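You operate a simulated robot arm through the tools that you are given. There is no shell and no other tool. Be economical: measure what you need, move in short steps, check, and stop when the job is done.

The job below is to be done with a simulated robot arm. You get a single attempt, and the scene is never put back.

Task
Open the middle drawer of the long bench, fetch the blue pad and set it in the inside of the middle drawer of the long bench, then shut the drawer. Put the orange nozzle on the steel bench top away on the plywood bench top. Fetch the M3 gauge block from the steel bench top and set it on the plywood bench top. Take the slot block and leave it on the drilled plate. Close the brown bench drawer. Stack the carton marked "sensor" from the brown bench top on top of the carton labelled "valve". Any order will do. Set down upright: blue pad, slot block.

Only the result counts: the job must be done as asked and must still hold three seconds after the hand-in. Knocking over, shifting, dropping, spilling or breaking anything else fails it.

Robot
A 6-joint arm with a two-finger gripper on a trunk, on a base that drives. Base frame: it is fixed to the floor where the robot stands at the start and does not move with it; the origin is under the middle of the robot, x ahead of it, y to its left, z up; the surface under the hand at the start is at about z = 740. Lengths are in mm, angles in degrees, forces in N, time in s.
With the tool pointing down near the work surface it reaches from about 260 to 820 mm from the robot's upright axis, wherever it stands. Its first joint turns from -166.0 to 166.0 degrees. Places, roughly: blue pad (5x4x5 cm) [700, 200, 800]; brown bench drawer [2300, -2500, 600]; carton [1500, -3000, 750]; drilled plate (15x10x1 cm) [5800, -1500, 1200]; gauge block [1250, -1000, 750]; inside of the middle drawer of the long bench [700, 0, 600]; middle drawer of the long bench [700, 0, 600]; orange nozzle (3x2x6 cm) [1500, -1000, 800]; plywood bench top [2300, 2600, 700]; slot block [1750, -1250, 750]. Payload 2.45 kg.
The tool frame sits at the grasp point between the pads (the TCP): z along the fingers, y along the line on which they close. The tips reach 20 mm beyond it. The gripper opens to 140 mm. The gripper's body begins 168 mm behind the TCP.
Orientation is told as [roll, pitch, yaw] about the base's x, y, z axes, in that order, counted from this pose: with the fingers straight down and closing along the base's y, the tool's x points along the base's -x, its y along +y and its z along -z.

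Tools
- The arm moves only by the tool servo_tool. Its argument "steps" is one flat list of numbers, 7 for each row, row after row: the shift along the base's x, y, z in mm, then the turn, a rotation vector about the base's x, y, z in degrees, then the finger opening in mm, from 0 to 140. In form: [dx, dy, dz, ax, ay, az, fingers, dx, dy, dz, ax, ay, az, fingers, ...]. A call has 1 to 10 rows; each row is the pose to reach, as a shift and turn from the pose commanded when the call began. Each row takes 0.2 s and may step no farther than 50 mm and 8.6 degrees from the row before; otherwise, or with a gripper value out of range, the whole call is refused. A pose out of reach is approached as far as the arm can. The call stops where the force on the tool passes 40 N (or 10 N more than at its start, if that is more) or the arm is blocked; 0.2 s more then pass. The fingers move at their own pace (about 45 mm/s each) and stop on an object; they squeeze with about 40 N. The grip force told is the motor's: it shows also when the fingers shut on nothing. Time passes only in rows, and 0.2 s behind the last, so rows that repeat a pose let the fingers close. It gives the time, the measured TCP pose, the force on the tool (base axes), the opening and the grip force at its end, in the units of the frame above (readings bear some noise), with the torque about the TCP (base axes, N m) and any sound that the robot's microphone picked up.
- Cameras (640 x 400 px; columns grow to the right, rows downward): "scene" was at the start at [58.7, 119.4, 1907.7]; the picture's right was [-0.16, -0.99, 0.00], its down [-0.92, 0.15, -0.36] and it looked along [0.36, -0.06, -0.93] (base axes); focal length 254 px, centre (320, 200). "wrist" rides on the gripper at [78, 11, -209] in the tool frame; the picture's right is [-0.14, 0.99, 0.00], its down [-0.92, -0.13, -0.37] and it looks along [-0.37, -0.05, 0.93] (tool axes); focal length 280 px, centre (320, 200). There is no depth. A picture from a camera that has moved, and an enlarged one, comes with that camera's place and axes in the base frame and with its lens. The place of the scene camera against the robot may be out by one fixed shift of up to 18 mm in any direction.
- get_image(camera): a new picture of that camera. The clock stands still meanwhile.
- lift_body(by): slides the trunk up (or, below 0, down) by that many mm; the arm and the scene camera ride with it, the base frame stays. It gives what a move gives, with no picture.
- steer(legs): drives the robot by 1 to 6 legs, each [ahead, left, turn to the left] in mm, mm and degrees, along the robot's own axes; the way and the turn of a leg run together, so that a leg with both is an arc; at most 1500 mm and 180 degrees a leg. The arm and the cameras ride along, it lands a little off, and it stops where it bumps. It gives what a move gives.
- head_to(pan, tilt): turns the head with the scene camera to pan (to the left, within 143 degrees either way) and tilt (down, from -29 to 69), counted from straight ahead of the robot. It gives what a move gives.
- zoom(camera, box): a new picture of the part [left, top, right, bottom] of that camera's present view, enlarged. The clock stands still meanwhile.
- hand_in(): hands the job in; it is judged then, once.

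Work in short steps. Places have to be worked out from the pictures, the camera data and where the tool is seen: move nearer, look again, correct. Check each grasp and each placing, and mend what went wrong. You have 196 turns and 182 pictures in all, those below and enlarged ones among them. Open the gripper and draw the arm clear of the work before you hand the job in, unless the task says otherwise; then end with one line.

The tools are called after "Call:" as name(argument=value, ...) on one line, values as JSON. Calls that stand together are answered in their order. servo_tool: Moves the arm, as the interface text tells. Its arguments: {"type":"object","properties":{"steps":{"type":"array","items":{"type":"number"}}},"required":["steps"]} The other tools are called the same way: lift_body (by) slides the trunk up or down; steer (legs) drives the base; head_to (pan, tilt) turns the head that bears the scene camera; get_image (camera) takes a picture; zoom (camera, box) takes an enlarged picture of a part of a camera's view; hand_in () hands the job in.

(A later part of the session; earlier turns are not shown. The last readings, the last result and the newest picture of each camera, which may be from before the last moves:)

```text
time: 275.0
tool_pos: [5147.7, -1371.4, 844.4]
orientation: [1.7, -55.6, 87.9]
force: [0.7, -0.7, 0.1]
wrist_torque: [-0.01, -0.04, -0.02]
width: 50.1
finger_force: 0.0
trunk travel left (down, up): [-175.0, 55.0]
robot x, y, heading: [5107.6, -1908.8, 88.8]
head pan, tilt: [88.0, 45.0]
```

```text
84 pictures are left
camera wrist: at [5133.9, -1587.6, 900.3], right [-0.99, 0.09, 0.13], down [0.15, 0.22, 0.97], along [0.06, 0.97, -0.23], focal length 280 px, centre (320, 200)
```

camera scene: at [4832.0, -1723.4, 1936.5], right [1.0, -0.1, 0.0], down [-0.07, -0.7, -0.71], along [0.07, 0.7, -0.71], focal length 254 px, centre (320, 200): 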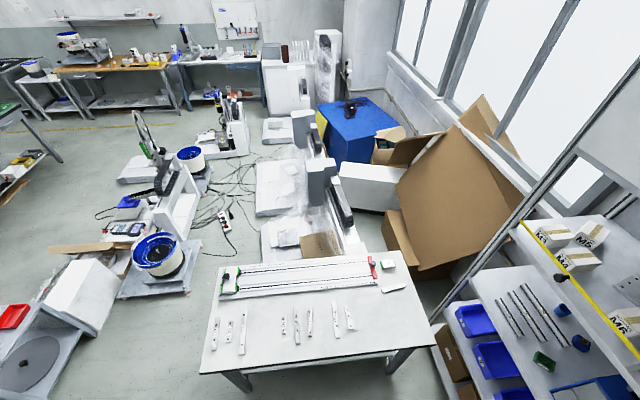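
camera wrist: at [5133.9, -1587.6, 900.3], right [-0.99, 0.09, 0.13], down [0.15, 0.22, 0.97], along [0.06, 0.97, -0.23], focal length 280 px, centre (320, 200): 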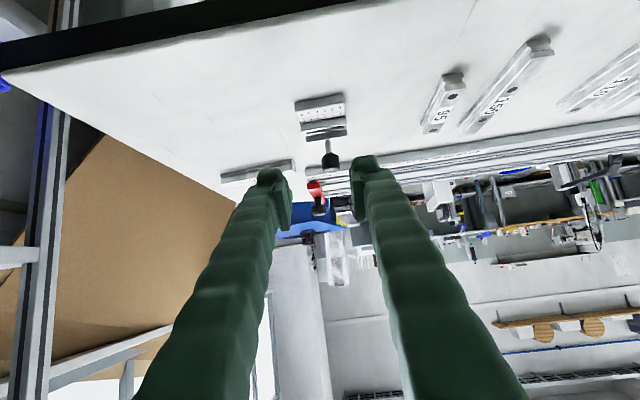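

The knob appears slightly to the −x side of the tool line. I advance partway along the tool axis and look again.

Call:
servo_tool(steps=[-4, 20, -13, 0, 0, 0, 50, -8, 42, -26, 0, 0, 0, 50, -8, 42, -26, 0, 0, 0, 50])

Call:
zoom(camera="wrist", box=[230, 60, 430, 260])

```text
time: 275.8
tool_pos: [5144.1, -1329.1, 821.5]
orientation: [1.6, -55.6, 87.7]
force: [0.1, 0.9, 0.0]
wrist_torque: [-0.01, 0.02, 0.0]
width: 50.1
finger_force: 0.0
trunk travel left (down, up): [-175.0, 55.0]
robot x, y, heading: [5110.5, -1909.6, 88.7]
head pan, tilt: [88.0, 45.0]
```

```text
2.00 times, centred on (330, 160) of wrist
camera zoom: at [5130.5, -1545.3, 875.6], right [-0.99, 0.09, 0.13], down [0.15, 0.22, 0.97], along [0.06, 0.97, -0.23], focal length 561 px, centre (300, 280)
```

zoom: 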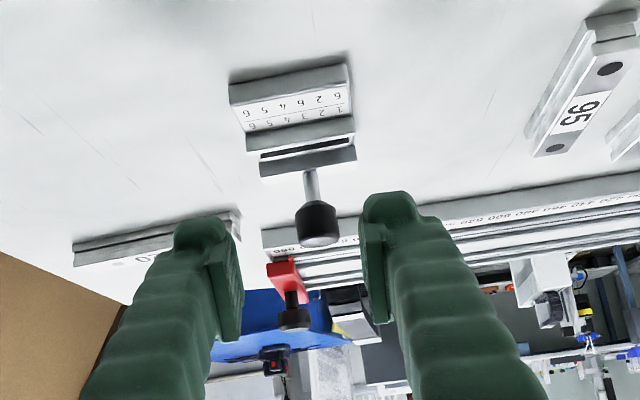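

The knob is ~9 mm to the −x side. I correct, advance the remaining ~57 mm along the axis, and close.

Call:
servo_tool(steps=[-9, 5, -4, 0, 0, 0, 50, -9, 20, -15, 0, 0, 0, 50, -9, 34, -25, 0, 0, 0, 50, -9, 46, -34, 0, 0, 0, 50, -9, 46, -34, 0, 0, 0, 50])

Call:
zoom(camera="wrist", box=[230, 80, 430, 280])

```text
time: 277.0
tool_pos: [5133.7, -1284.8, 787.6]
orientation: [1.6, -55.5, 87.8]
force: [0.2, -1.0, 0.0]
wrist_torque: [-0.01, -0.01, 0.01]
width: 50.1
finger_force: 0.1
trunk travel left (down, up): [-175.0, 55.0]
robot x, y, heading: [5109.6, -1906.5, 88.8]
head pan, tilt: [88.0, 45.0]
```

```text
2.00 times, centred on (330, 180) of wrist
camera zoom: at [5119.1, -1499.8, 842.8], right [-0.99, 0.09, 0.13], down [0.15, 0.22, 0.97], along [0.06, 0.97, -0.23], focal length 561 px, centre (300, 240)
```

zoom: 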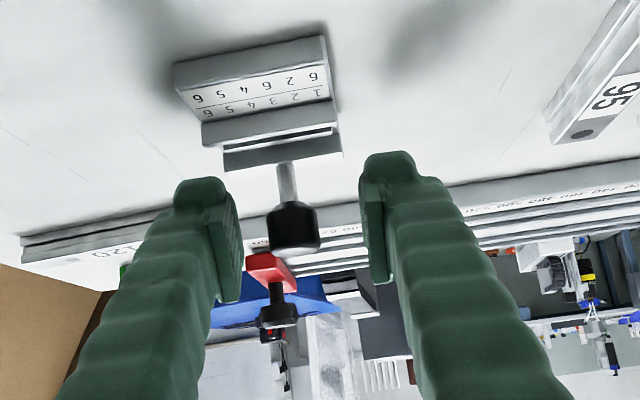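

The knob is right at the TCP. I close.

Call:
servo_tool(steps=[0, 0, 0, 0, 0, 0, 10, 0, 0, 0, 0, 0, 0, 10, 0, 0, 0, 0, 0, 0, 10, 0, 0, 0, 0, 0, 0, 10])

Call:
zoom(camera="wrist", box=[230, 80, 430, 280])

```text
time: 278.0
tool_pos: [5133.0, -1283.9, 788.5]
orientation: [1.7, -55.5, 87.9]
force: [0.2, 0.6, -0.2]
wrist_torque: [0.01, 0.03, 0.0]
width: 19.4
finger_force: 39.7
trunk travel left (down, up): [-175.0, 55.0]
robot x, y, heading: [5107.2, -1910.0, 88.8]
head pan, tilt: [88.0, 45.0]
```

```text
2.00 times, centred on (330, 180) of wrist
camera zoom: at [5119.1, -1499.9, 842.9], right [-0.99, 0.09, 0.13], down [0.15, 0.22, 0.97], along [0.06, 0.97, -0.23], focal length 561 px, centre (300, 240)
```

zoom: 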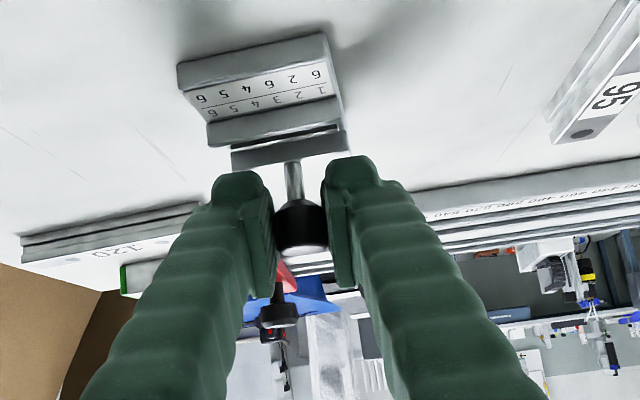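

The knob is gripped with the tool tilted. I lift it high, straight up, and raise the trunk.

Call:
servo_tool(steps=[0, 0, 10, 0, 0, 0, 10, 0, 0, 40, 0, 0, 0, 10, 0, 0, 85, 0, 0, 0, 10, 0, 0, 130, 0, 0, 0, 10, 0, 0, 175, 0, 0, 0, 10, 0, 0, 220, 0, 0, 0, 10, 0, 0, 265, 0, 0, 0, 10, 0, 0, 310, 0, 0, 0, 10, 0, 0, 355, 0, 0, 0, 10, 0, 0, 400, 0, 0, 0, 10])

Call:
lift_body(by=55)

Call:
get_image(camera="wrist")

```text
time: 280.2
tool_pos: [5136.0, -1268.6, 1188.2]
orientation: [1.6, -55.4, 87.8]
force: [0.6, 0.3, -1.9]
wrist_torque: [0.04, 0.01, -0.01]
width: 19.1
finger_force: 39.7
out of reach, approached as far as the arm can: row 8, 9, 10
trunk travel left (down, up): [-175.0, 55.0]
robot x, y, heading: [5107.6, -1904.3, 88.7]
head pan, tilt: [88.0, 45.0]
```

```text
time: 281.1
tool_pos: [5135.9, -1265.7, 1242.5]
orientation: [1.6, -55.3, 87.9]
force: [0.1, -0.3, -2.3]
wrist_torque: [0.06, 0.02, 0.01]
width: 19.3
finger_force: 39.5
trunk travel left (down, up): [-230.0, 0.0]
robot x, y, heading: [5104.5, -1907.1, 88.8]
head pan, tilt: [88.0, 45.0]
```

```text
80 pictures are left
camera wrist: at [5120.6, -1482.1, 1297.2], right [-0.99, 0.09, 0.13], down [0.15, 0.22, 0.96], along [0.06, 0.97, -0.23], focal length 280 px, centre (320, 200)
```

wrist: 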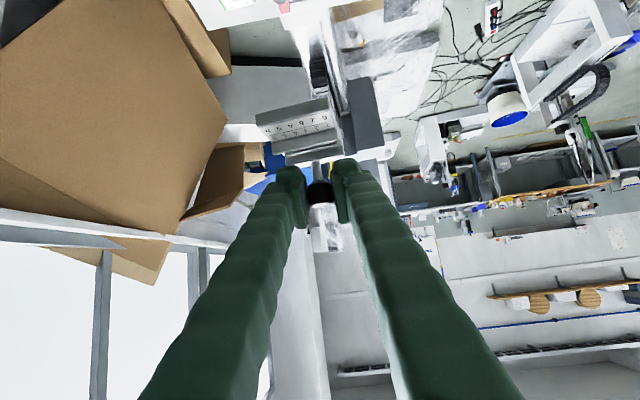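

The block is held level. I slide −x away from the shelf before turning to face it.

Call:
steer(legs=[[0, 420, 0], [-40, 0, 0], [0, 0, -88.8]])

Call:
head_to(pan=10, tilt=20)

Call:
get_image(camera="scene")

```text
time: 289.8
tool_pos: [5318.7, -1971.3, 1242.7]
orientation: [1.6, -55.3, -2.7]
force: [0.3, 0.2, -0.7]
wrist_torque: [-0.01, -0.04, 0.01]
width: 19.0
finger_force: 39.9
trunk travel left (down, up): [-230.0, 0.0]
robot x, y, heading: [4682.3, -1936.8, -1.5]
head pan, tilt: [88.0, 45.0]
```

```text
time: 291.3
tool_pos: [5318.9, -1972.3, 1242.5]
orientation: [1.6, -55.3, -2.6]
force: [1.0, -0.2, -1.1]
wrist_torque: [0.02, 0.01, 0.07]
width: 18.6
finger_force: 40.1
trunk travel left (down, up): [-230.0, 0.0]
robot x, y, heading: [4681.3, -1937.7, -1.8]
head pan, tilt: [10.0, 20.0]
```

```text
79 pictures are left
camera scene: at [4779.1, -1796.6, 2030.2], right [0.14, -0.99, 0.0], down [-0.34, -0.05, -0.94], along [0.93, 0.14, -0.34], focal length 254 px, centre (320, 200)
```

scene: 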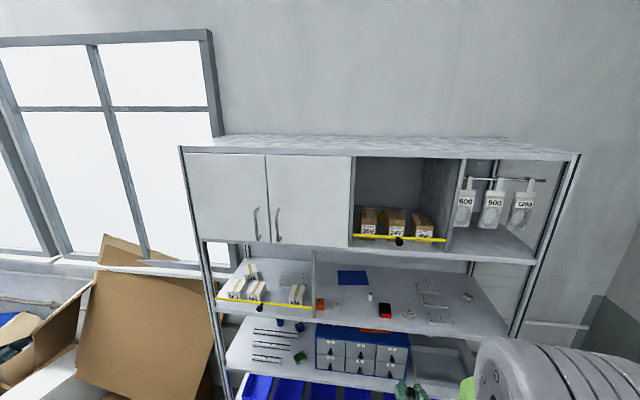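

I zoom in on the left bay to triangulate shelf, bar and plate heights.

Call:
zoom(camera="scene", box=[200, 230, 360, 330])

```text
4.00 times, centred on (280, 280) of scene
camera zoom: at [4779.1, -1796.6, 2030.2], right [0.14, -0.99, 0.0], down [-0.34, -0.05, -0.94], along [0.93, 0.14, -0.34], focal length 1015 px, centre (480, -120)
```

zoom: 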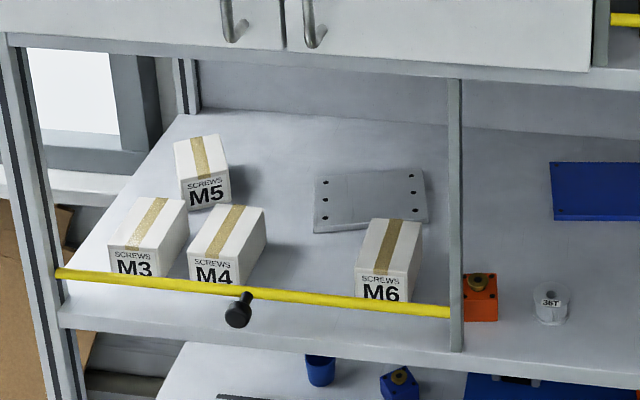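

The bar is ~40 mm above the shelf, so the block bottom must clear it: TCP ≈1300. I test raising the arm while extending.

Call:
servo_tool(steps=[20, 0, 15, 0, 0, 0, 10, 40, 0, 30, 0, 0, 0, 10, 60, 0, 45, 0, 0, 0, 10, 70, 0, 60, 0, 0, 0, 10, 80, 0, 75, 0, 0, 0, 10, 80, 0, 75, 0, 0, 0, 10])

```text
time: 292.7
tool_pos: [5399.8, -1974.8, 1318.7]
orientation: [1.6, -55.2, -2.7]
force: [0.0, -0.1, -0.8]
wrist_torque: [0.04, 0.02, -0.03]
width: 18.7
finger_force: 39.7
trunk travel left (down, up): [-230.0, 0.0]
robot x, y, heading: [4679.4, -1938.5, -1.9]
head pan, tilt: [10.0, 20.0]
```

That height works at ~720 mm reach. I align the base at y≈−1800 and swing the arm left to y≈−1500 while still outside the shelf.

Call:
steer(legs=[[0, 138, 1.9]])

Call:
servo_tool(steps=[-8, 42, 0, 0, 0, 0, 10, -16, 84, 0, 0, 0, 0, 10, -24, 126, 0, 0, 0, 0, 10, -32, 168, 0, 0, 0, 0, 10, -40, 210, 0, 0, 0, 0, 10, -48, 252, 0, 0, 0, 0, 10, -54, 300, 0, 0, 0, 0, 10, -54, 300, 0, 0, 0, 0, 10])

Call:
get_image(camera="wrist")

```text
time: 294.5
tool_pos: [5401.7, -1813.2, 1317.2]
orientation: [1.6, -55.3, -0.8]
force: [-0.1, 0.2, -0.7]
wrist_torque: [-0.01, 0.0, -0.02]
width: 18.8
finger_force: 40.1
trunk travel left (down, up): [-230.0, 0.0]
robot x, y, heading: [4678.3, -1803.6, 0.0]
head pan, tilt: [10.0, 20.0]
```

```text
time: 296.3
tool_pos: [5346.7, -1517.1, 1319.1]
orientation: [1.8, -55.5, -0.8]
force: [0.3, 0.0, -1.2]
wrist_torque: [0.0, -0.02, 0.0]
width: 18.5
finger_force: 40.1
trunk travel left (down, up): [-230.0, 0.0]
robot x, y, heading: [4683.4, -1800.0, 0.3]
head pan, tilt: [10.0, 20.0]
```

```text
77 pictures are left
camera wrist: at [5128.7, -1507.6, 1374.0], right [0.07, 0.99, 0.13], down [0.22, -0.14, 0.96], along [0.97, -0.04, -0.23], focal length 280 px, centre (320, 200)
```

wrist: 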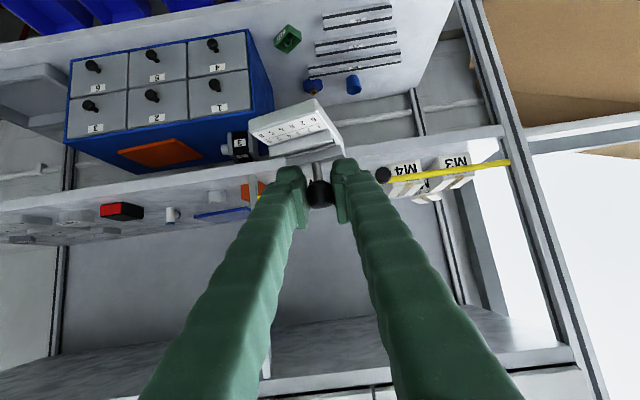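

Triangulated: bar at x≈5607, z≈1232; upper shelf edge z≈1535. The held block clears the bar by ~20 mm at this height. I shift to y≈−1497 and drive in part way.

Call:
servo_tool(steps=[0, 20, 0, 0, 0, 0, 10, 0, 20, 2, 0, 0, 0, 10])

Call:
steer(legs=[[200, 0, 0]])

Call:
get_image(camera="wrist")

Call:
get_image(camera="scene")

```text
time: 296.9
tool_pos: [5345.4, -1494.9, 1319.7]
orientation: [1.7, -55.3, -0.9]
force: [-0.9, 0.7, -1.8]
wrist_torque: [0.04, -0.04, -0.03]
width: 18.6
finger_force: 40.4
trunk travel left (down, up): [-230.0, 0.0]
robot x, y, heading: [4682.6, -1799.6, 0.1]
head pan, tilt: [10.0, 20.0]
```

```text
time: 298.5
tool_pos: [5546.1, -1492.6, 1318.7]
orientation: [1.6, -55.3, -0.8]
force: [-0.1, -0.3, -1.0]
wrist_torque: [0.0, -0.02, -0.01]
width: 18.5
finger_force: 40.3
trunk travel left (down, up): [-230.0, 0.0]
robot x, y, heading: [4878.3, -1800.5, 0.2]
head pan, tilt: [10.0, 20.0]
```

```text
76 pictures are left
camera wrist: at [5328.4, -1484.7, 1373.9], right [0.07, 0.99, 0.13], down [0.22, -0.14, 0.96], along [0.97, -0.04, -0.23], focal length 280 px, centre (320, 200)
```

wrist: 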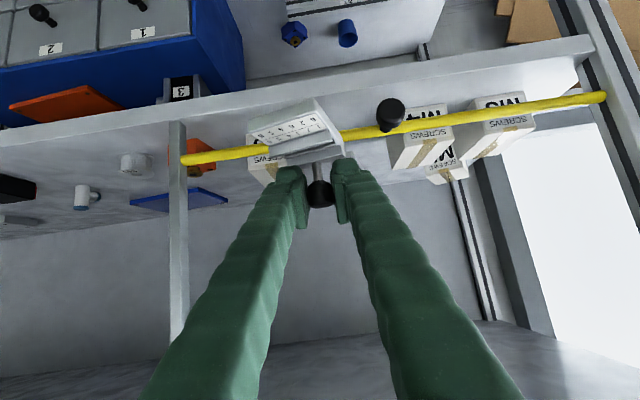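

```text
75 pictures are left
camera scene: at [4976.4, -1656.3, 2030.1], right [0.18, -0.98, 0.0], down [-0.34, -0.06, -0.94], along [0.92, 0.17, -0.34], focal length 254 px, centre (320, 200)
```

scene: 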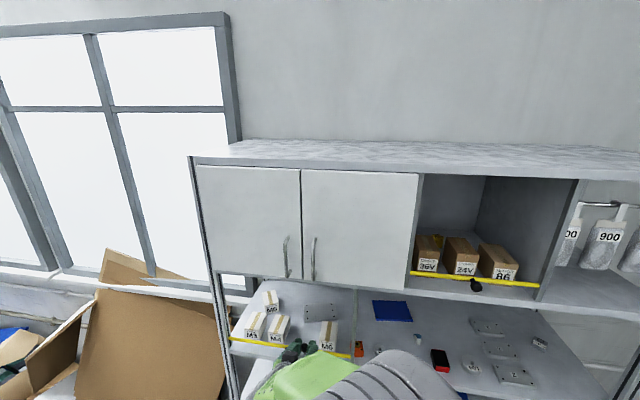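

The bar lies below the block's path. I raise 12 mm for margin and drive in 130 mm.

Call:
servo_tool(steps=[0, 0, 6, 0, 0, 0, 10, 0, 0, 12, 0, 0, 0, 10, 0, 0, 12, 0, 0, 0, 10])

Call:
steer(legs=[[130, 0, 0]])

Call:
get_image(camera="wrist")

```text
time: 299.3
tool_pos: [5544.5, -1493.1, 1330.9]
orientation: [1.6, -55.2, -0.7]
force: [0.5, -0.5, -0.5]
wrist_torque: [0.04, -0.03, 0.0]
width: 18.5
finger_force: 39.8
trunk travel left (down, up): [-230.0, 0.0]
robot x, y, heading: [4879.6, -1799.0, 0.4]
head pan, tilt: [10.0, 20.0]
```

```text
time: 300.6
tool_pos: [5675.9, -1489.6, 1329.4]
orientation: [1.6, -55.3, -0.6]
force: [0.4, 0.0, -0.7]
wrist_torque: [0.0, 0.01, 0.01]
width: 18.6
finger_force: 39.9
trunk travel left (down, up): [-230.0, 0.0]
robot x, y, heading: [5008.6, -1800.7, 0.7]
head pan, tilt: [10.0, 20.0]
```

```text
74 pictures are left
camera wrist: at [5456.7, -1482.2, 1385.6], right [0.07, 0.99, 0.13], down [0.22, -0.14, 0.96], along [0.97, -0.03, -0.23], focal length 280 px, centre (320, 200)
```

wrist: 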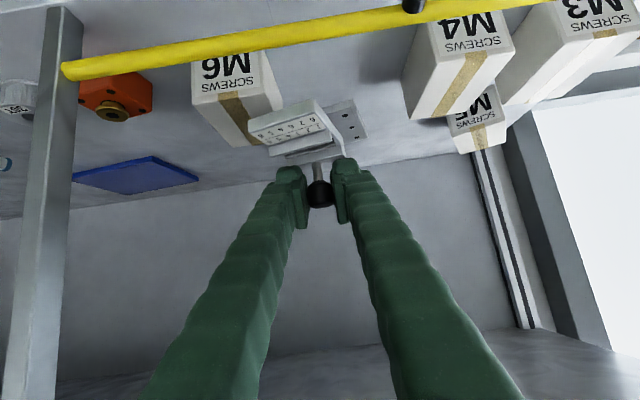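

The plate is visible right ahead behind the block. I drive a further 100 mm and look again.

Call:
steer(legs=[[95, 0, -0.5]])

Call:
get_image(camera="wrist")

Call:
zoom(camera="scene", box=[200, 240, 420, 400])

```text
time: 301.7
tool_pos: [5772.8, -1498.9, 1329.6]
orientation: [1.6, -55.2, -1.1]
force: [1.1, -0.4, -1.7]
wrist_torque: [0.01, 0.02, 0.0]
width: 18.8
finger_force: 40.2
trunk travel left (down, up): [-230.0, 0.0]
robot x, y, heading: [5105.2, -1801.8, -0.4]
head pan, tilt: [10.0, 20.0]
```

```text
73 pictures are left
camera wrist: at [5554.6, -1487.7, 1385.6], right [0.08, 0.99, 0.13], down [0.22, -0.14, 0.96], along [0.97, -0.05, -0.23], focal length 280 px, centre (320, 200)
```

wrist: 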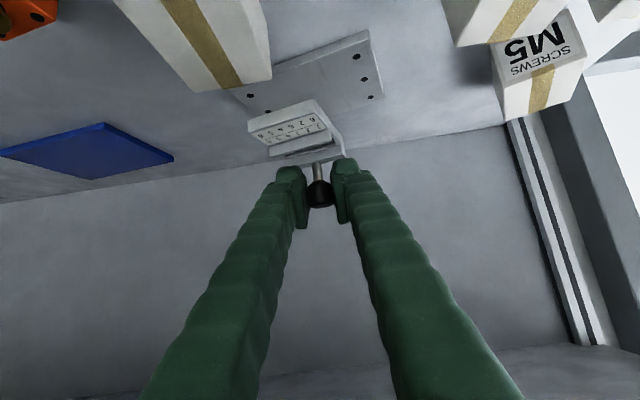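

```text
2.50 times, centred on (310, 320) of scene
camera zoom: at [5201.4, -1656.5, 2030.1], right [0.17, -0.99, 0.0], down [-0.34, -0.06, -0.94], along [0.93, 0.16, -0.34], focal length 634 px, centre (345, -100)
```

zoom: 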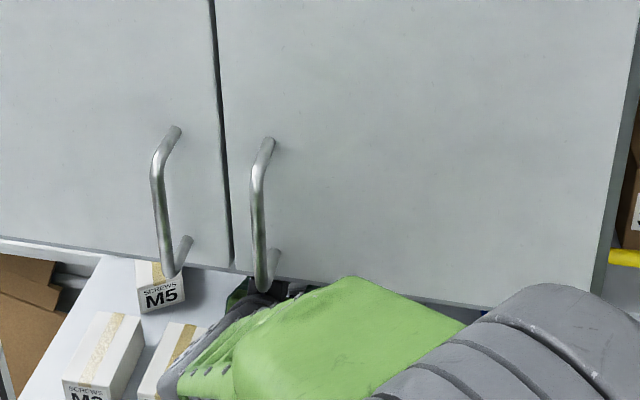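

The plate's edge computes consistently to a centre of about [5821,−1498], top z≈1203. The arm is near the upper shelf edge, so I shift +8 in y, lower 42 mm, and then drive the last bit.

Call:
servo_tool(steps=[0, 5, 0, 0, 0, 0.5, 10, 0, 9, 0, 0, 0, 0.5, 10, 0, 9, -15, 0, 0, 0.5, 10, 0, 9, -30, 0, 0, 0.5, 10, 0, 9, -42, 0, 0, 0.5, 10, 0, 9, -42, 0, 0, 0.5, 10])

Call:
steer(legs=[[70, 0, 0.4]])

Call:
get_image(camera="wrist")

```text
time: 303.1
tool_pos: [5772.7, -1487.8, 1293.3]
orientation: [1.8, -55.8, -0.8]
force: [9.9, 6.5, 27.2]
wrist_torque: [-0.58, 0.71, 0.02]
width: 19.0
finger_force: 40.5
trunk travel left (down, up): [-230.0, 0.0]
robot x, y, heading: [5102.8, -1800.7, -0.1]
head pan, tilt: [10.0, 20.0]
```

```text
time: 304.1
tool_pos: [5807.0, -1487.2, 1280.2]
orientation: [0.4, -54.3, 1.1]
force: [0.1, 0.6, -1.0]
wrist_torque: [0.04, -0.02, 0.04]
width: 18.9
finger_force: 40.2
trunk travel left (down, up): [-230.0, 0.0]
robot x, y, heading: [5157.0, -1800.8, 0.5]
head pan, tilt: [10.0, 20.0]
stopped in leg 1: the robot was blocked; the commanded pose is now the measured one
```

```text
71 pictures are left
camera wrist: at [5589.1, -1481.7, 1339.2], right [0.06, 0.99, 0.12], down [0.24, -0.13, 0.96], along [0.97, -0.03, -0.25], focal length 280 px, centre (320, 200)
```

wrist: 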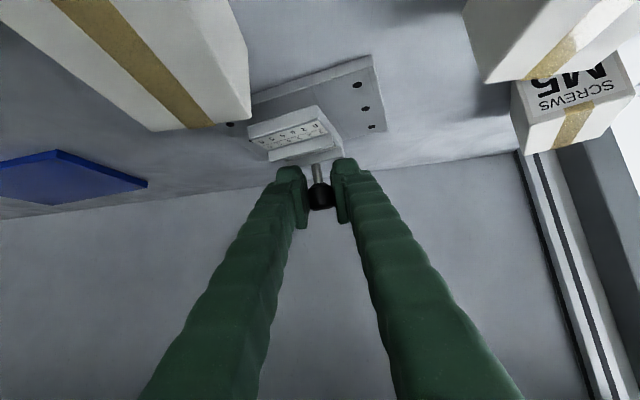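

The block's rear corner briefly rested on the M6 carton, and then the base was blocked, likely the forearm near the cabinet. I inspect with the scene camera.

Call:
head_to(pan=20, tilt=45)

Call:
get_image(camera="scene")

```text
time: 305.0
tool_pos: [5807.1, -1488.0, 1279.6]
orientation: [0.4, -54.4, 1.1]
force: [-0.1, -0.3, -1.6]
wrist_torque: [0.0, -0.01, -0.01]
width: 18.8
finger_force: 40.1
trunk travel left (down, up): [-230.0, 0.0]
robot x, y, heading: [5156.5, -1801.3, 0.3]
head pan, tilt: [20.0, 45.0]
```

```text
70 pictures are left
camera scene: at [5226.9, -1647.9, 1992.2], right [0.34, -0.94, 0.0], down [-0.66, -0.24, -0.71], along [0.67, 0.24, -0.7], focal length 254 px, centre (320, 200)
```

scene: 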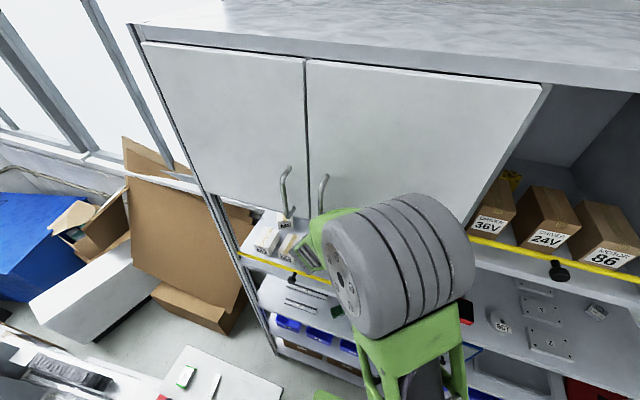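

The elbow drum is close to the cabinet front. I back the base slightly and extend the arm instead.

Call:
steer(legs=[[-25, 0, 0]])

Call:
servo_tool(steps=[15, 0, 0, 0, 0, 0, 10, 30, 0, 0, 0, 0, 0, 10, 45, 0, 0, 0, 0, 0, 10, 60, 0, 0, 0, 0, 0, 10, 62, 0, 0, 0, 0, 0, 10])

Call:
get_image(camera="wrist")

```text
time: 305.8
tool_pos: [5786.3, -1484.8, 1278.0]
orientation: [0.4, -54.2, 1.1]
force: [-0.6, 0.4, 0.1]
wrist_torque: [-0.04, 0.0, 0.0]
width: 18.7
finger_force: 40.6
trunk travel left (down, up): [-230.0, 0.0]
robot x, y, heading: [5133.1, -1801.4, -0.0]
head pan, tilt: [20.0, 45.0]
```

```text
time: 307.2
tool_pos: [5812.5, -1481.6, 1275.3]
orientation: [-1.3, -53.6, 3.7]
force: [-0.3, 0.8, -1.2]
wrist_torque: [0.04, -0.04, 0.01]
width: 18.5
finger_force: 40.2
trunk travel left (down, up): [-230.0, 0.0]
robot x, y, heading: [5127.9, -1799.4, 0.4]
head pan, tilt: [20.0, 45.0]
stopped in row 5: the arm was blocked; the commanded pose is now the measured one
```

```text
69 pictures are left
camera wrist: at [5596.8, -1479.1, 1336.4], right [0.04, 0.99, 0.1], down [0.25, -0.1, 0.96], along [0.97, -0.01, -0.26], focal length 280 px, centre (320, 200)
```

wrist: 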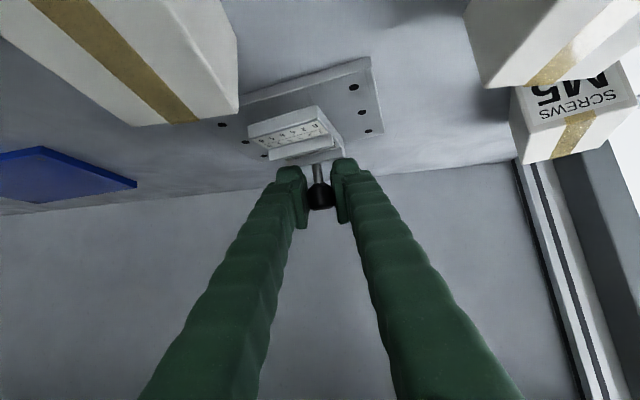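

Blocked again: the steep forearm meets the cabinet front. I back the base 70 mm so the arm can stretch flatter, and correct the small orientation drift while extending.

Call:
steer(legs=[[-75, 0, 0]])

Call:
servo_tool(steps=[15, -3, 0, 0.6, -0.6, -0.7, 10, 30, -6, 0, 1.2, -1.3, -1.4, 10, 45, -8, 0, 1.7, -1.9, -2, 10, 60, -10, 0, 1.7, -1.9, -2, 10, 70, -10, 0, 1.7, -1.9, -2, 10, 70, -10, 0, 1.7, -1.9, -2, 10])

```text
time: 308.3
tool_pos: [5761.1, -1486.1, 1267.5]
orientation: [-0.9, -53.2, 2.8]
force: [-1.5, 0.1, -1.2]
wrist_torque: [0.01, -0.03, -0.02]
width: 18.6
finger_force: 39.7
trunk travel left (down, up): [-230.0, 0.0]
robot x, y, heading: [5058.7, -1802.6, -0.1]
head pan, tilt: [20.0, 45.0]
```

```text
time: 309.7
tool_pos: [5832.5, -1494.4, 1266.9]
orientation: [1.8, -54.9, -1.5]
force: [-0.2, -1.0, -2.5]
wrist_torque: [-0.01, 0.0, 0.02]
width: 18.9
finger_force: 40.8
trunk travel left (down, up): [-230.0, 0.0]
robot x, y, heading: [5057.3, -1802.5, 0.4]
head pan, tilt: [20.0, 45.0]
```

That worked: TCP at [5832,−1494,1267]. I look before the last 12 mm and the descent.

Call:
servo_tool(steps=[6, 0, 0, 0, 0, 0, 10, 12, 0, 0, 0, 0, 0, 10, 12, 0, 0, 0, 0, 0, 10])

Call:
get_image(camera="wrist")

Call:
zoom(camera="wrist", box=[200, 0, 440, 200])

```text
time: 310.5
tool_pos: [5845.1, -1495.1, 1266.8]
orientation: [1.9, -55.1, -1.5]
force: [-0.2, -0.6, -0.6]
wrist_torque: [0.01, -0.02, 0.02]
width: 18.5
finger_force: 40.1
trunk travel left (down, up): [-230.0, 0.0]
robot x, y, heading: [5053.2, -1804.0, 0.1]
head pan, tilt: [20.0, 45.0]
```

```text
68 pictures are left
camera wrist: at [5626.9, -1484.5, 1322.9], right [0.08, 0.99, 0.13], down [0.23, -0.15, 0.96], along [0.97, -0.05, -0.23], focal length 280 px, centre (320, 200)
```

wrist: 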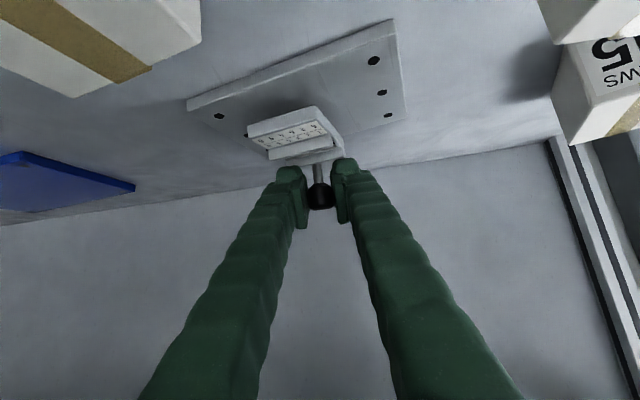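

```text
2.00 times, centred on (320, 100) of wrist
camera zoom: at [5626.9, -1484.5, 1322.9], right [0.08, 0.99, 0.13], down [0.23, -0.15, 0.96], along [0.97, -0.05, -0.23], focal length 561 px, centre (320, 400)
```

zoom: 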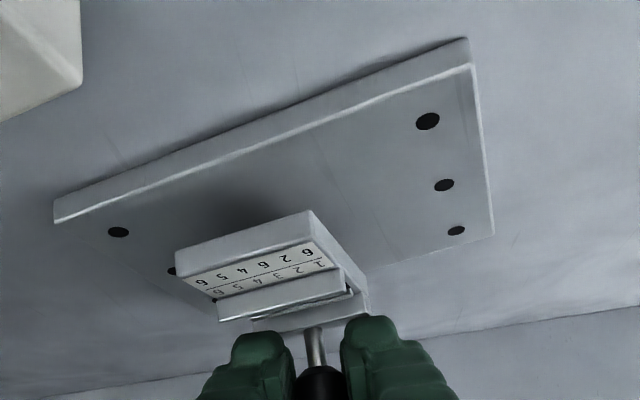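

The plate centre is [5829,−1494]; the block will land within it. I shift +6 in x and lower to contact.

Call:
servo_tool(steps=[6, 0, 0, 0, 0, 0, 10, 6, 0, -3, 0, 0, 0, 10, 6, 0, -6, 0, 0, 0, 10, 6, 0, -9, 0, 0, 0, 10, 6, 0, -12, 0, 0, 0, 10, 6, 0, -15, 0, 0, 0, 10, 6, 0, -18, 0, 0, 0, 10])

Call:
zoom(camera="wrist", box=[200, 0, 440, 200])

```text
time: 312.1
tool_pos: [5851.8, -1494.5, 1255.2]
orientation: [2.2, -55.7, -1.8]
force: [6.9, 2.5, 32.2]
wrist_torque: [-0.18, -0.73, 0.1]
width: 18.8
finger_force: 40.0
trunk travel left (down, up): [-230.0, 0.0]
robot x, y, heading: [5057.7, -1799.4, 0.1]
head pan, tilt: [20.0, 45.0]
```

```text
2.00 times, centred on (320, 100) of wrist
camera zoom: at [5633.2, -1484.3, 1309.9], right [0.08, 0.99, 0.13], down [0.21, -0.15, 0.97], along [0.97, -0.04, -0.22], focal length 561 px, centre (320, 400)
```

zoom: 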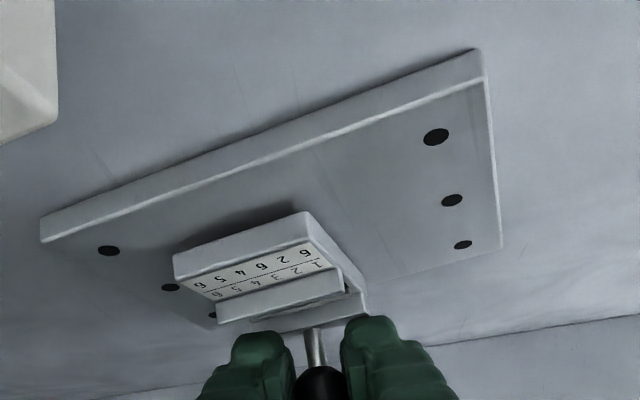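

Contact at z≈1255 on the plate. I ease off 2 mm and release.

Call:
servo_tool(steps=[0, 0, 1.5, 0, 0, 0, 10, 0, 0, 1.5, 0, 0, 0, 16, 0, 0, 1.5, 0, 0, 0, 24, 0, 0, 1.5, 0, 0, 0, 34, 0, 0, 1.5, 0, 0, 0, 46, 0, 0, 1.5, 0, 0, 0, 46])

Call:
zoom(camera="wrist", box=[200, 0, 440, 200])

```text
time: 313.5
tool_pos: [5849.0, -1493.7, 1253.8]
orientation: [2.0, -55.2, -1.5]
force: [-1.1, 9.4, 26.2]
wrist_torque: [-0.56, -0.03, 0.0]
width: 39.7
finger_force: 0.1
trunk travel left (down, up): [-230.0, 0.0]
robot x, y, heading: [5057.0, -1800.4, 0.4]
head pan, tilt: [20.0, 45.0]
```

```text
2.00 times, centred on (320, 100) of wrist
camera zoom: at [5631.3, -1483.7, 1308.8], right [0.08, 0.99, 0.13], down [0.22, -0.15, 0.96], along [0.97, -0.04, -0.23], focal length 561 px, centre (320, 400)
```

zoom: 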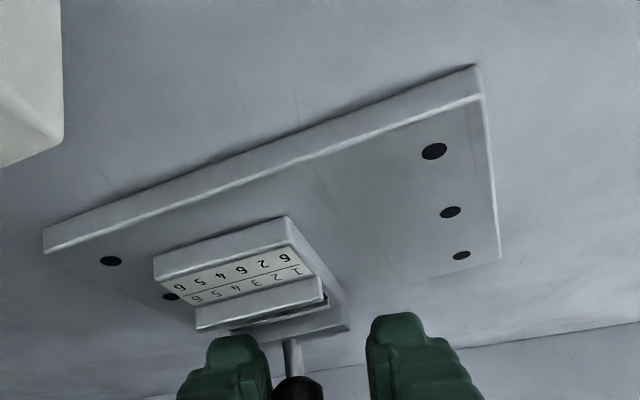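

A finger tip is pressing on the block's top edge. I rise straight up 5 mm, then retreat along the tool axis.

Call:
servo_tool(steps=[0, 0, 3, 0, 0, 0, 46, 0, 3, 6, 0, 0, 0, 50, 0, 3, 8, 0, 0, 0, 54, 0, 3, 8, 0, 0, 0, 54])

Call:
zoom(camera="wrist", box=[200, 0, 440, 200])

```text
time: 314.5
tool_pos: [5850.9, -1493.5, 1255.0]
orientation: [1.8, -54.9, -1.5]
force: [0.2, 0.1, 0.4]
wrist_torque: [-0.01, 0.0, 0.05]
width: 54.1
finger_force: 0.1
trunk travel left (down, up): [-230.0, 0.0]
robot x, y, heading: [5055.4, -1804.2, 0.4]
head pan, tilt: [20.0, 45.0]
```

```text
2.00 times, centred on (320, 100) of wrist
camera zoom: at [5633.2, -1482.7, 1313.1], right [0.08, 0.99, 0.13], down [0.23, -0.15, 0.96], along [0.97, -0.05, -0.24], focal length 561 px, centre (320, 400)
```

zoom: 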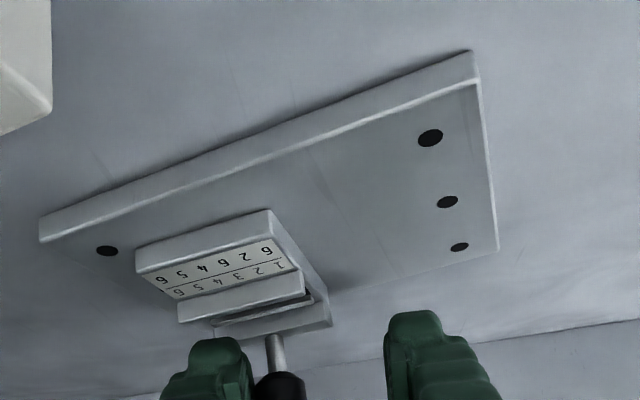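

The block leaned against the left finger and shifted a few mm but is within the plate. I centre the fingers about the knob, then retreat up and back along the tool axis.

Call:
servo_tool(steps=[0, -7, 2, 0, 0, 0, 54, 0, -14, 5, 0, 0, 0, 54, -8, -14, 12, 0, 0, 0, 54, -25, -14, 24, 0, 0, 0, 54, -42, -14, 36, 0, 0, 0, 54, -60, -14, 48, 0, 0, 0, 54, -60, -14, 48, 0, 0, 0, 54])

Call:
get_image(camera="wrist")

```text
time: 316.1
tool_pos: [5790.6, -1505.0, 1309.2]
orientation: [1.8, -55.0, -1.5]
force: [0.5, -0.8, 0.3]
wrist_torque: [-0.02, -0.02, 0.0]
width: 54.1
finger_force: 0.0
trunk travel left (down, up): [-230.0, 0.0]
robot x, y, heading: [5053.6, -1802.1, 0.3]
head pan, tilt: [20.0, 45.0]
```

```text
63 pictures are left
camera wrist: at [5572.8, -1494.6, 1364.3], right [0.08, 0.99, 0.13], down [0.23, -0.15, 0.96], along [0.97, -0.05, -0.23], focal length 280 px, centre (320, 200)
```

wrist: 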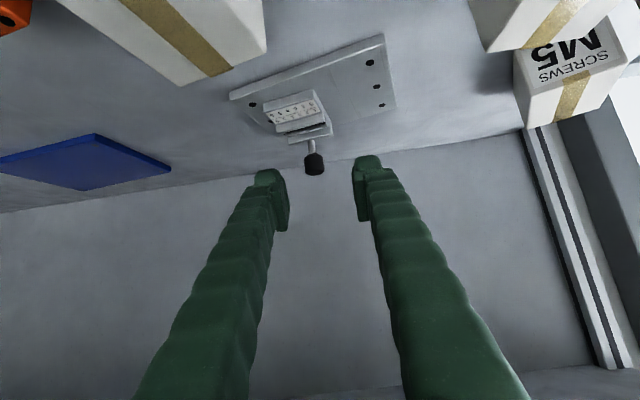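

Call:
zoom(camera="wrist", box=[220, 20, 420, 180])

```text
2.50 times, centred on (320, 100) of wrist
camera zoom: at [5572.8, -1494.6, 1364.3], right [0.08, 0.99, 0.13], down [0.23, -0.15, 0.96], along [0.97, -0.05, -0.23], focal length 701 px, centre (320, 450)
```

zoom: 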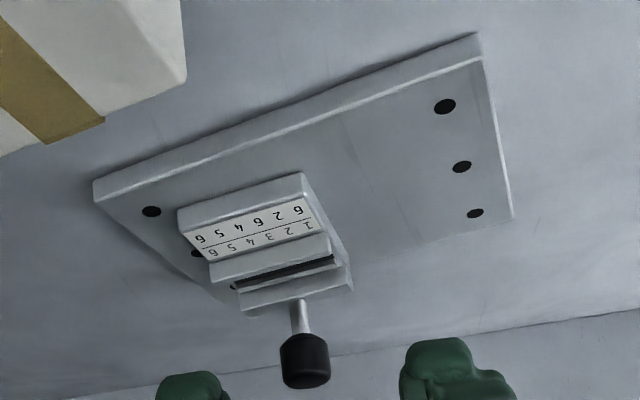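

The slot block rests upright on the plate, with its rear edge (≈5868) inside the plate's back edge (≈5882). I drive straight back out of the shelf.

Call:
steer(legs=[[-450, 0, 0]])

Call:
head_to(pan=10, tilt=25)

Call:
zoom(camera="scene", box=[180, 180, 420, 330])

```text
time: 318.8
tool_pos: [5328.3, -1508.2, 1308.9]
orientation: [1.9, -55.1, -1.6]
force: [-0.4, 0.0, 0.2]
wrist_torque: [0.03, -0.01, 0.01]
width: 53.8
finger_force: 0.1
trunk travel left (down, up): [-230.0, 0.0]
robot x, y, heading: [4593.3, -1804.7, 0.2]
head pan, tilt: [20.0, 45.0]
```

```text
time: 319.7
tool_pos: [5328.1, -1508.2, 1307.7]
orientation: [2.0, -55.0, -1.5]
force: [0.1, 0.1, 0.2]
wrist_torque: [0.0, 0.0, -0.01]
width: 54.2
finger_force: 0.0
trunk travel left (down, up): [-230.0, 0.0]
robot x, y, heading: [4594.7, -1802.7, 0.5]
head pan, tilt: [10.0, 25.0]
```

```text
2.67 times, centred on (300, 255) of scene
camera zoom: at [4688.4, -1658.9, 2022.1], right [0.18, -0.98, 0.0], down [-0.42, -0.08, -0.91], along [0.89, 0.16, -0.42], focal length 677 px, centre (373, 53)
```

zoom: 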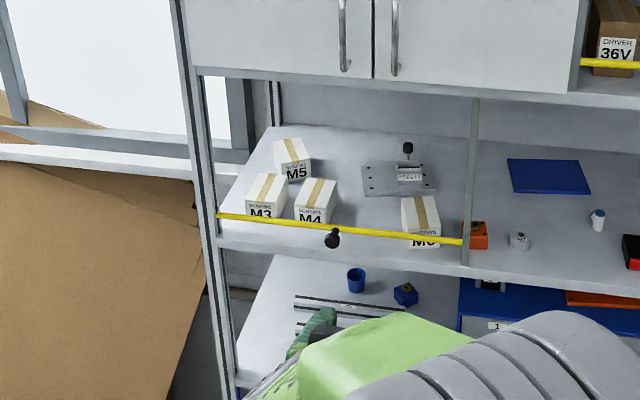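

The slot block sits on the plate and the cartons on that shelf are undisturbed. I fold the arm back to pointing down and lower it to travel height.

Call:
servo_tool(steps=[-24, -29, -25, -0.1, 5.5, 0, 80, -48, -58, -50, -0.2, 11, 0, 80, -72, -87, -75, -0.3, 16.5, 0, 80, -96, -116, -100, -0.4, 22, 0, 80, -120, -145, -125, -0.5, 27.5, 0, 80, -144, -174, -150, -0.6, 33, 0, 80, -168, -203, -175, -0.7, 38.5, 0, 80, -192, -232, -200, -0.8, 44, 0, 80, -216, -261, -225, -0.9, 49.5, 0, 80, -240, -290, -245, -1, 55, 0, 80])

Call:
head_to(pan=-135, tilt=20)

Call:
get_image(camera="scene")

```text
time: 321.9
tool_pos: [5101.2, -1770.2, 1069.6]
orientation: [-2.1, -6.3, -0.4]
force: [0.1, 0.2, -0.8]
wrist_torque: [-0.04, -0.04, -0.04]
width: 79.8
finger_force: 0.1
out of reach, approached as far as the arm can: row 8, 9, 10
trunk travel left (down, up): [-230.0, 0.0]
robot x, y, heading: [4597.2, -1805.3, -0.1]
head pan, tilt: [10.0, 25.0]
```

```text
time: 324.1
tool_pos: [5100.8, -1769.2, 1069.1]
orientation: [-2.2, -6.2, -0.6]
force: [-0.4, 0.4, -0.5]
wrist_torque: [-0.02, 0.03, 0.02]
width: 79.8
finger_force: 0.1
trunk travel left (down, up): [-230.0, 0.0]
robot x, y, heading: [4597.2, -1804.1, 0.2]
head pan, tilt: [-135.0, 20.0]
```

```text
60 pictures are left
camera scene: at [4532.3, -1741.4, 2030.2], right [-0.71, 0.7, 0.0], down [0.24, 0.24, -0.94], along [-0.66, -0.67, -0.34], focal length 254 px, centre (320, 200)
```

scene: 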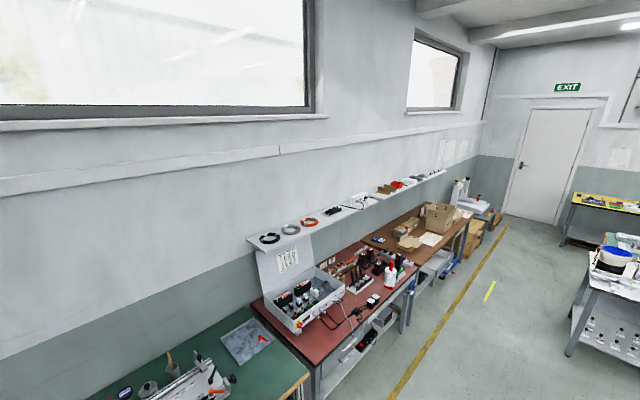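

I lower the trunk to normal and drive back along the aisle toward the brown bench.

Call:
lift_body(by=-55)

Call:
servo_tool(steps=[0, 0, 20, 1, 3, 0, 80, 0, 0, 40, 2.2, 6.2, 0, 80, 0, 0, 55, 2.2, 6.2, 0, 80])

Call:
steer(legs=[[-1150, 0, 0], [-1150, 0, 0]])

```text
time: 325.1
tool_pos: [5101.8, -1769.6, 1014.9]
orientation: [-2.1, -6.2, -0.4]
force: [0.3, -0.4, -0.1]
wrist_torque: [-0.04, 0.0, 0.01]
width: 79.8
finger_force: 0.1
trunk travel left (down, up): [-175.0, 55.0]
robot x, y, heading: [4595.3, -1807.2, 0.1]
head pan, tilt: [-135.0, 20.0]
```

```text
time: 325.9
tool_pos: [5092.5, -1768.6, 1023.3]
orientation: [-3.1, -4.7, -0.5]
force: [-0.2, 0.0, -1.2]
wrist_torque: [0.03, 0.01, 0.01]
width: 80.1
finger_force: 0.1
out of reach, approached as far as the arm can: row 1, 2, 3
trunk travel left (down, up): [-175.0, 55.0]
robot x, y, heading: [4598.4, -1805.5, 0.3]
head pan, tilt: [-135.0, 20.0]
```

```text
time: 337.0
tool_pos: [2837.2, -1731.1, 1024.0]
orientation: [-3.1, -4.7, -1.8]
force: [0.1, 0.5, 0.0]
wrist_torque: [-0.02, -0.03, -0.03]
width: 80.0
finger_force: 0.1
trunk travel left (down, up): [-175.0, 55.0]
robot x, y, heading: [2338.3, -1758.1, -1.0]
head pan, tilt: [-135.0, 20.0]
```

I turn to face the brown bench and look.

Call:
steer(legs=[[0, 0, -89]])

Call:
head_to(pan=0, tilt=42)

Call:
get_image(camera="scene")

```text
time: 341.2
tool_pos: [2363.4, -2253.2, 1024.1]
orientation: [-3.1, -4.6, -91.7]
force: [-0.8, 0.4, -0.5]
wrist_torque: [-0.01, 0.01, 0.01]
width: 80.1
finger_force: 0.1
trunk travel left (down, up): [-175.0, 55.0]
robot x, y, heading: [2338.9, -1753.1, -90.9]
head pan, tilt: [-135.0, 20.0]
```

```text
time: 343.4
tool_pos: [2365.3, -2253.7, 1024.0]
orientation: [-3.0, -4.8, -91.8]
force: [0.3, -0.3, -0.4]
wrist_torque: [0.0, 0.02, 0.03]
width: 79.9
finger_force: 0.0
trunk travel left (down, up): [-175.0, 55.0]
robot x, y, heading: [2339.8, -1755.4, -91.3]
head pan, tilt: [0.0, 42.0]
```

```text
59 pictures are left
camera scene: at [2472.0, -1863.2, 1940.9], right [-1.0, 0.02, 0.0], down [0.01, 0.67, -0.74], along [-0.01, -0.74, -0.67], focal length 254 px, centre (320, 200)
```

scene: 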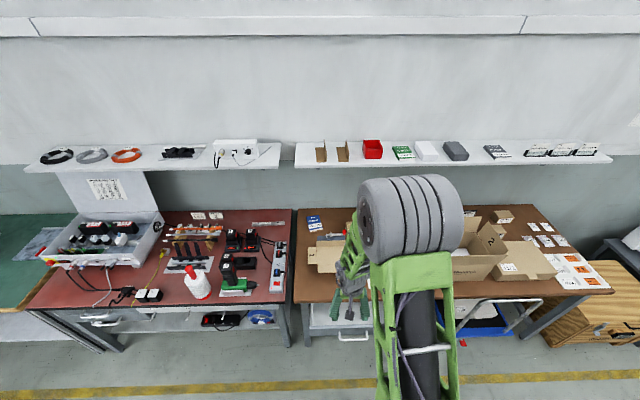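

The drawer at left of the brown bench is open ~100 mm. I zoom in on the drawer and on the cartons.

Call:
zoom(camera="scene", box=[290, 200, 450, 360])

Call:
zoom(camera="scene", box=[430, 195, 630, 320])

```text
2.50 times, centred on (370, 280) of scene
camera zoom: at [2472.0, -1863.2, 1940.9], right [-1.0, 0.02, 0.0], down [0.01, 0.67, -0.74], along [-0.01, -0.74, -0.67], focal length 634 px, centre (195, 0)
```

zoom: 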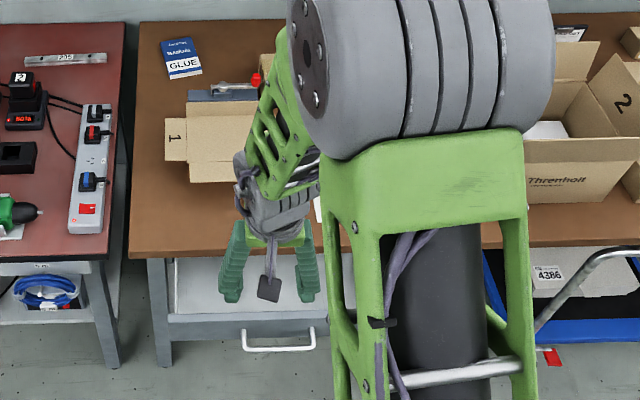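

```text
3.20 times, centred on (530, 258) of scene
camera zoom: at [2472.0, -1863.2, 1940.9], right [-1.0, 0.02, 0.0], down [0.01, 0.67, -0.74], along [-0.01, -0.74, -0.67], focal length 812 px, centre (-352, 16)
```

zoom: 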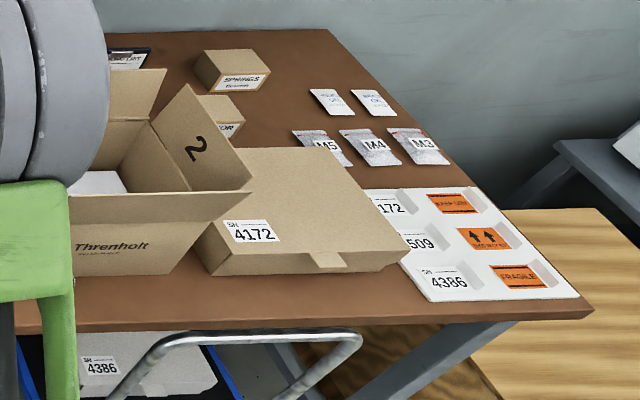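

The drawer's handle bar is near [2307,−2313,640]. I close the fingers, straighten the tool and come down in front of it.

Call:
servo_tool(steps=[-15, 10, -40, 1.5, -1, 0, 0, -30, 10, -85, 3, -2, 0, 0, -45, 10, -130, 4.5, -3.1, 0, 0, -57, 10, -175, 4.5, -3.1, 0, 0, -57, 8, -220, 4.5, -3.1, 0, 0, -57, 5, -265, 4.5, -3.1, 0, 0, -57, 3, -310, 4.5, -3.1, 0, 0, -57, 3, -355, 4.5, -3.1, 0, 0, -57, 3, -365, 4.5, -3.1, 0, 0, -57, 3, -365, 4.5, -3.1, 0, 0])

Call:
get_image(camera="wrist")

```text
time: 345.6
tool_pos: [2274.6, -2249.0, 660.3]
orientation: [1.2, 0.0, -91.0]
force: [0.2, 1.2, 0.4]
wrist_torque: [0.02, -0.01, -0.03]
width: 0.3
finger_force: 29.7
out of reach, approached as far as the arm can: row 3, 5, 6, 7, 8, 9
trunk travel left (down, up): [-175.0, 55.0]
robot x, y, heading: [2340.1, -1753.6, -91.2]
head pan, tilt: [0.0, 42.0]
```

```text
56 pictures are left
camera wrist: at [2280.2, -2170.6, 869.6], right [0.99, -0.16, 0.02], down [-0.15, -0.92, 0.37], along [-0.04, -0.36, -0.93], focal length 280 px, centre (320, 200)
```

wrist: 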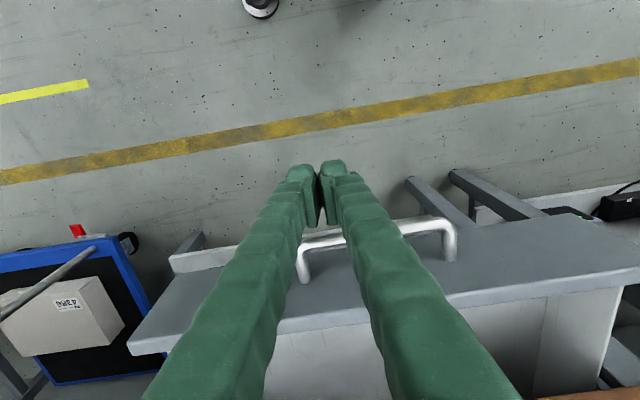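

The handle centre is at x≈2317, y≈−2295. I align and push slowly.

Call:
servo_tool(steps=[20, 0, 0, 0, 0, 0, 0, 42, 0, -3, 0, 0, 0, 0, 42, -12, -3, 0, 0, 0, 0, 42, -24, -3, 0, 0, 0, 0, 42, -36, -3, 0, 0, 0, 0, 42, -48, -3, 0, 0, 0, 0, 42, -60, -3, 0, 0, 0, 0, 42, -72, -3, 0, 0, 0, 0, 42, -84, -3, 0, 0, 0, 0, 42, -96, -3, 0, 0, 0, 0])

Call:
get_image(camera="wrist")

```text
time: 347.8
tool_pos: [2354.0, -2352.6, 661.5]
orientation: [-0.4, -5.5, -91.9]
force: [0.1, -0.5, 0.0]
wrist_torque: [0.0, -0.04, 0.02]
width: 0.0
finger_force: 29.1
out of reach, approached as far as the arm can: row 1, 2, 3, 4, 7, 8, 9, 10
trunk travel left (down, up): [-175.0, 55.0]
robot x, y, heading: [2339.2, -1758.1, -91.4]
head pan, tilt: [0.0, 42.0]
```

```text
55 pictures are left
camera wrist: at [2367.8, -2254.1, 863.1], right [0.99, -0.17, 0.01], down [-0.16, -0.88, 0.45], along [-0.07, -0.45, -0.89], focal length 280 px, centre (320, 200)
```

wrist: 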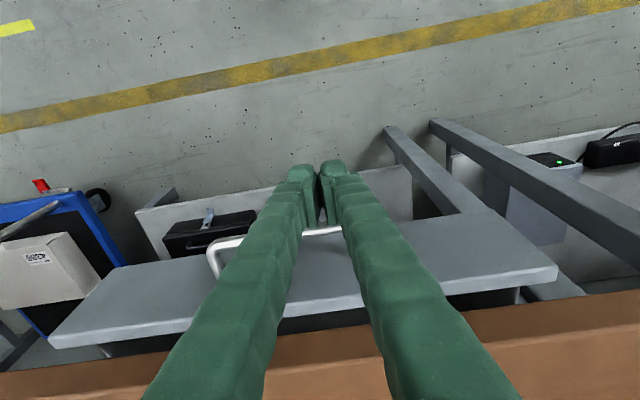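

The drawer moves in. I continue pushing.

Call:
servo_tool(steps=[-10, -10, 0, 0, 0, 0, 0, -20, -20, 0, 0, 0, 0, 0, -30, -30, 0, 0, 0, 0, 0, -30, -40, 0, 0, 0, 0, 0, -30, -48, 0, 0, 0, 0, 0, -30, -56, 0, 0, 0, 0, 0, -30, -64, 0, 0, 0, 0, 0, -30, -72, 0, 0, 0, 0, 0, -30, -80, 0, 0, 0, 0, 0])

Call:
get_image(camera="wrist")

```text
time: 349.8
tool_pos: [2320.9, -2411.6, 652.0]
orientation: [-0.2, 1.4, -92.1]
force: [0.1, 5.9, -1.4]
wrist_torque: [0.04, 0.02, 0.03]
width: 0.2
finger_force: 29.4
out of reach, approached as far as the arm can: row 1, 2, 3, 4
trunk travel left (down, up): [-175.0, 55.0]
robot x, y, heading: [2339.0, -1757.6, -90.8]
head pan, tilt: [0.0, 42.0]
stopped in row 9: the force on the tool passed its limit at 46 N (the readings are from after the stop); the commanded pose is now the measured one
```

```text
54 pictures are left
camera wrist: at [2333.0, -2338.3, 863.5], right [0.99, -0.17, -0.01], down [-0.16, -0.92, 0.35], along [-0.07, -0.34, -0.94], focal length 280 px, centre (320, 200)
```

wrist: 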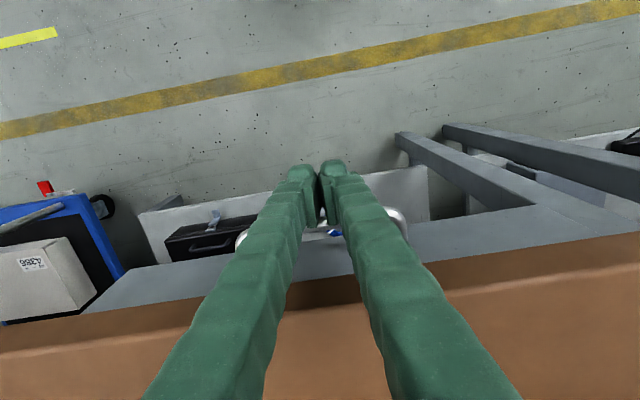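

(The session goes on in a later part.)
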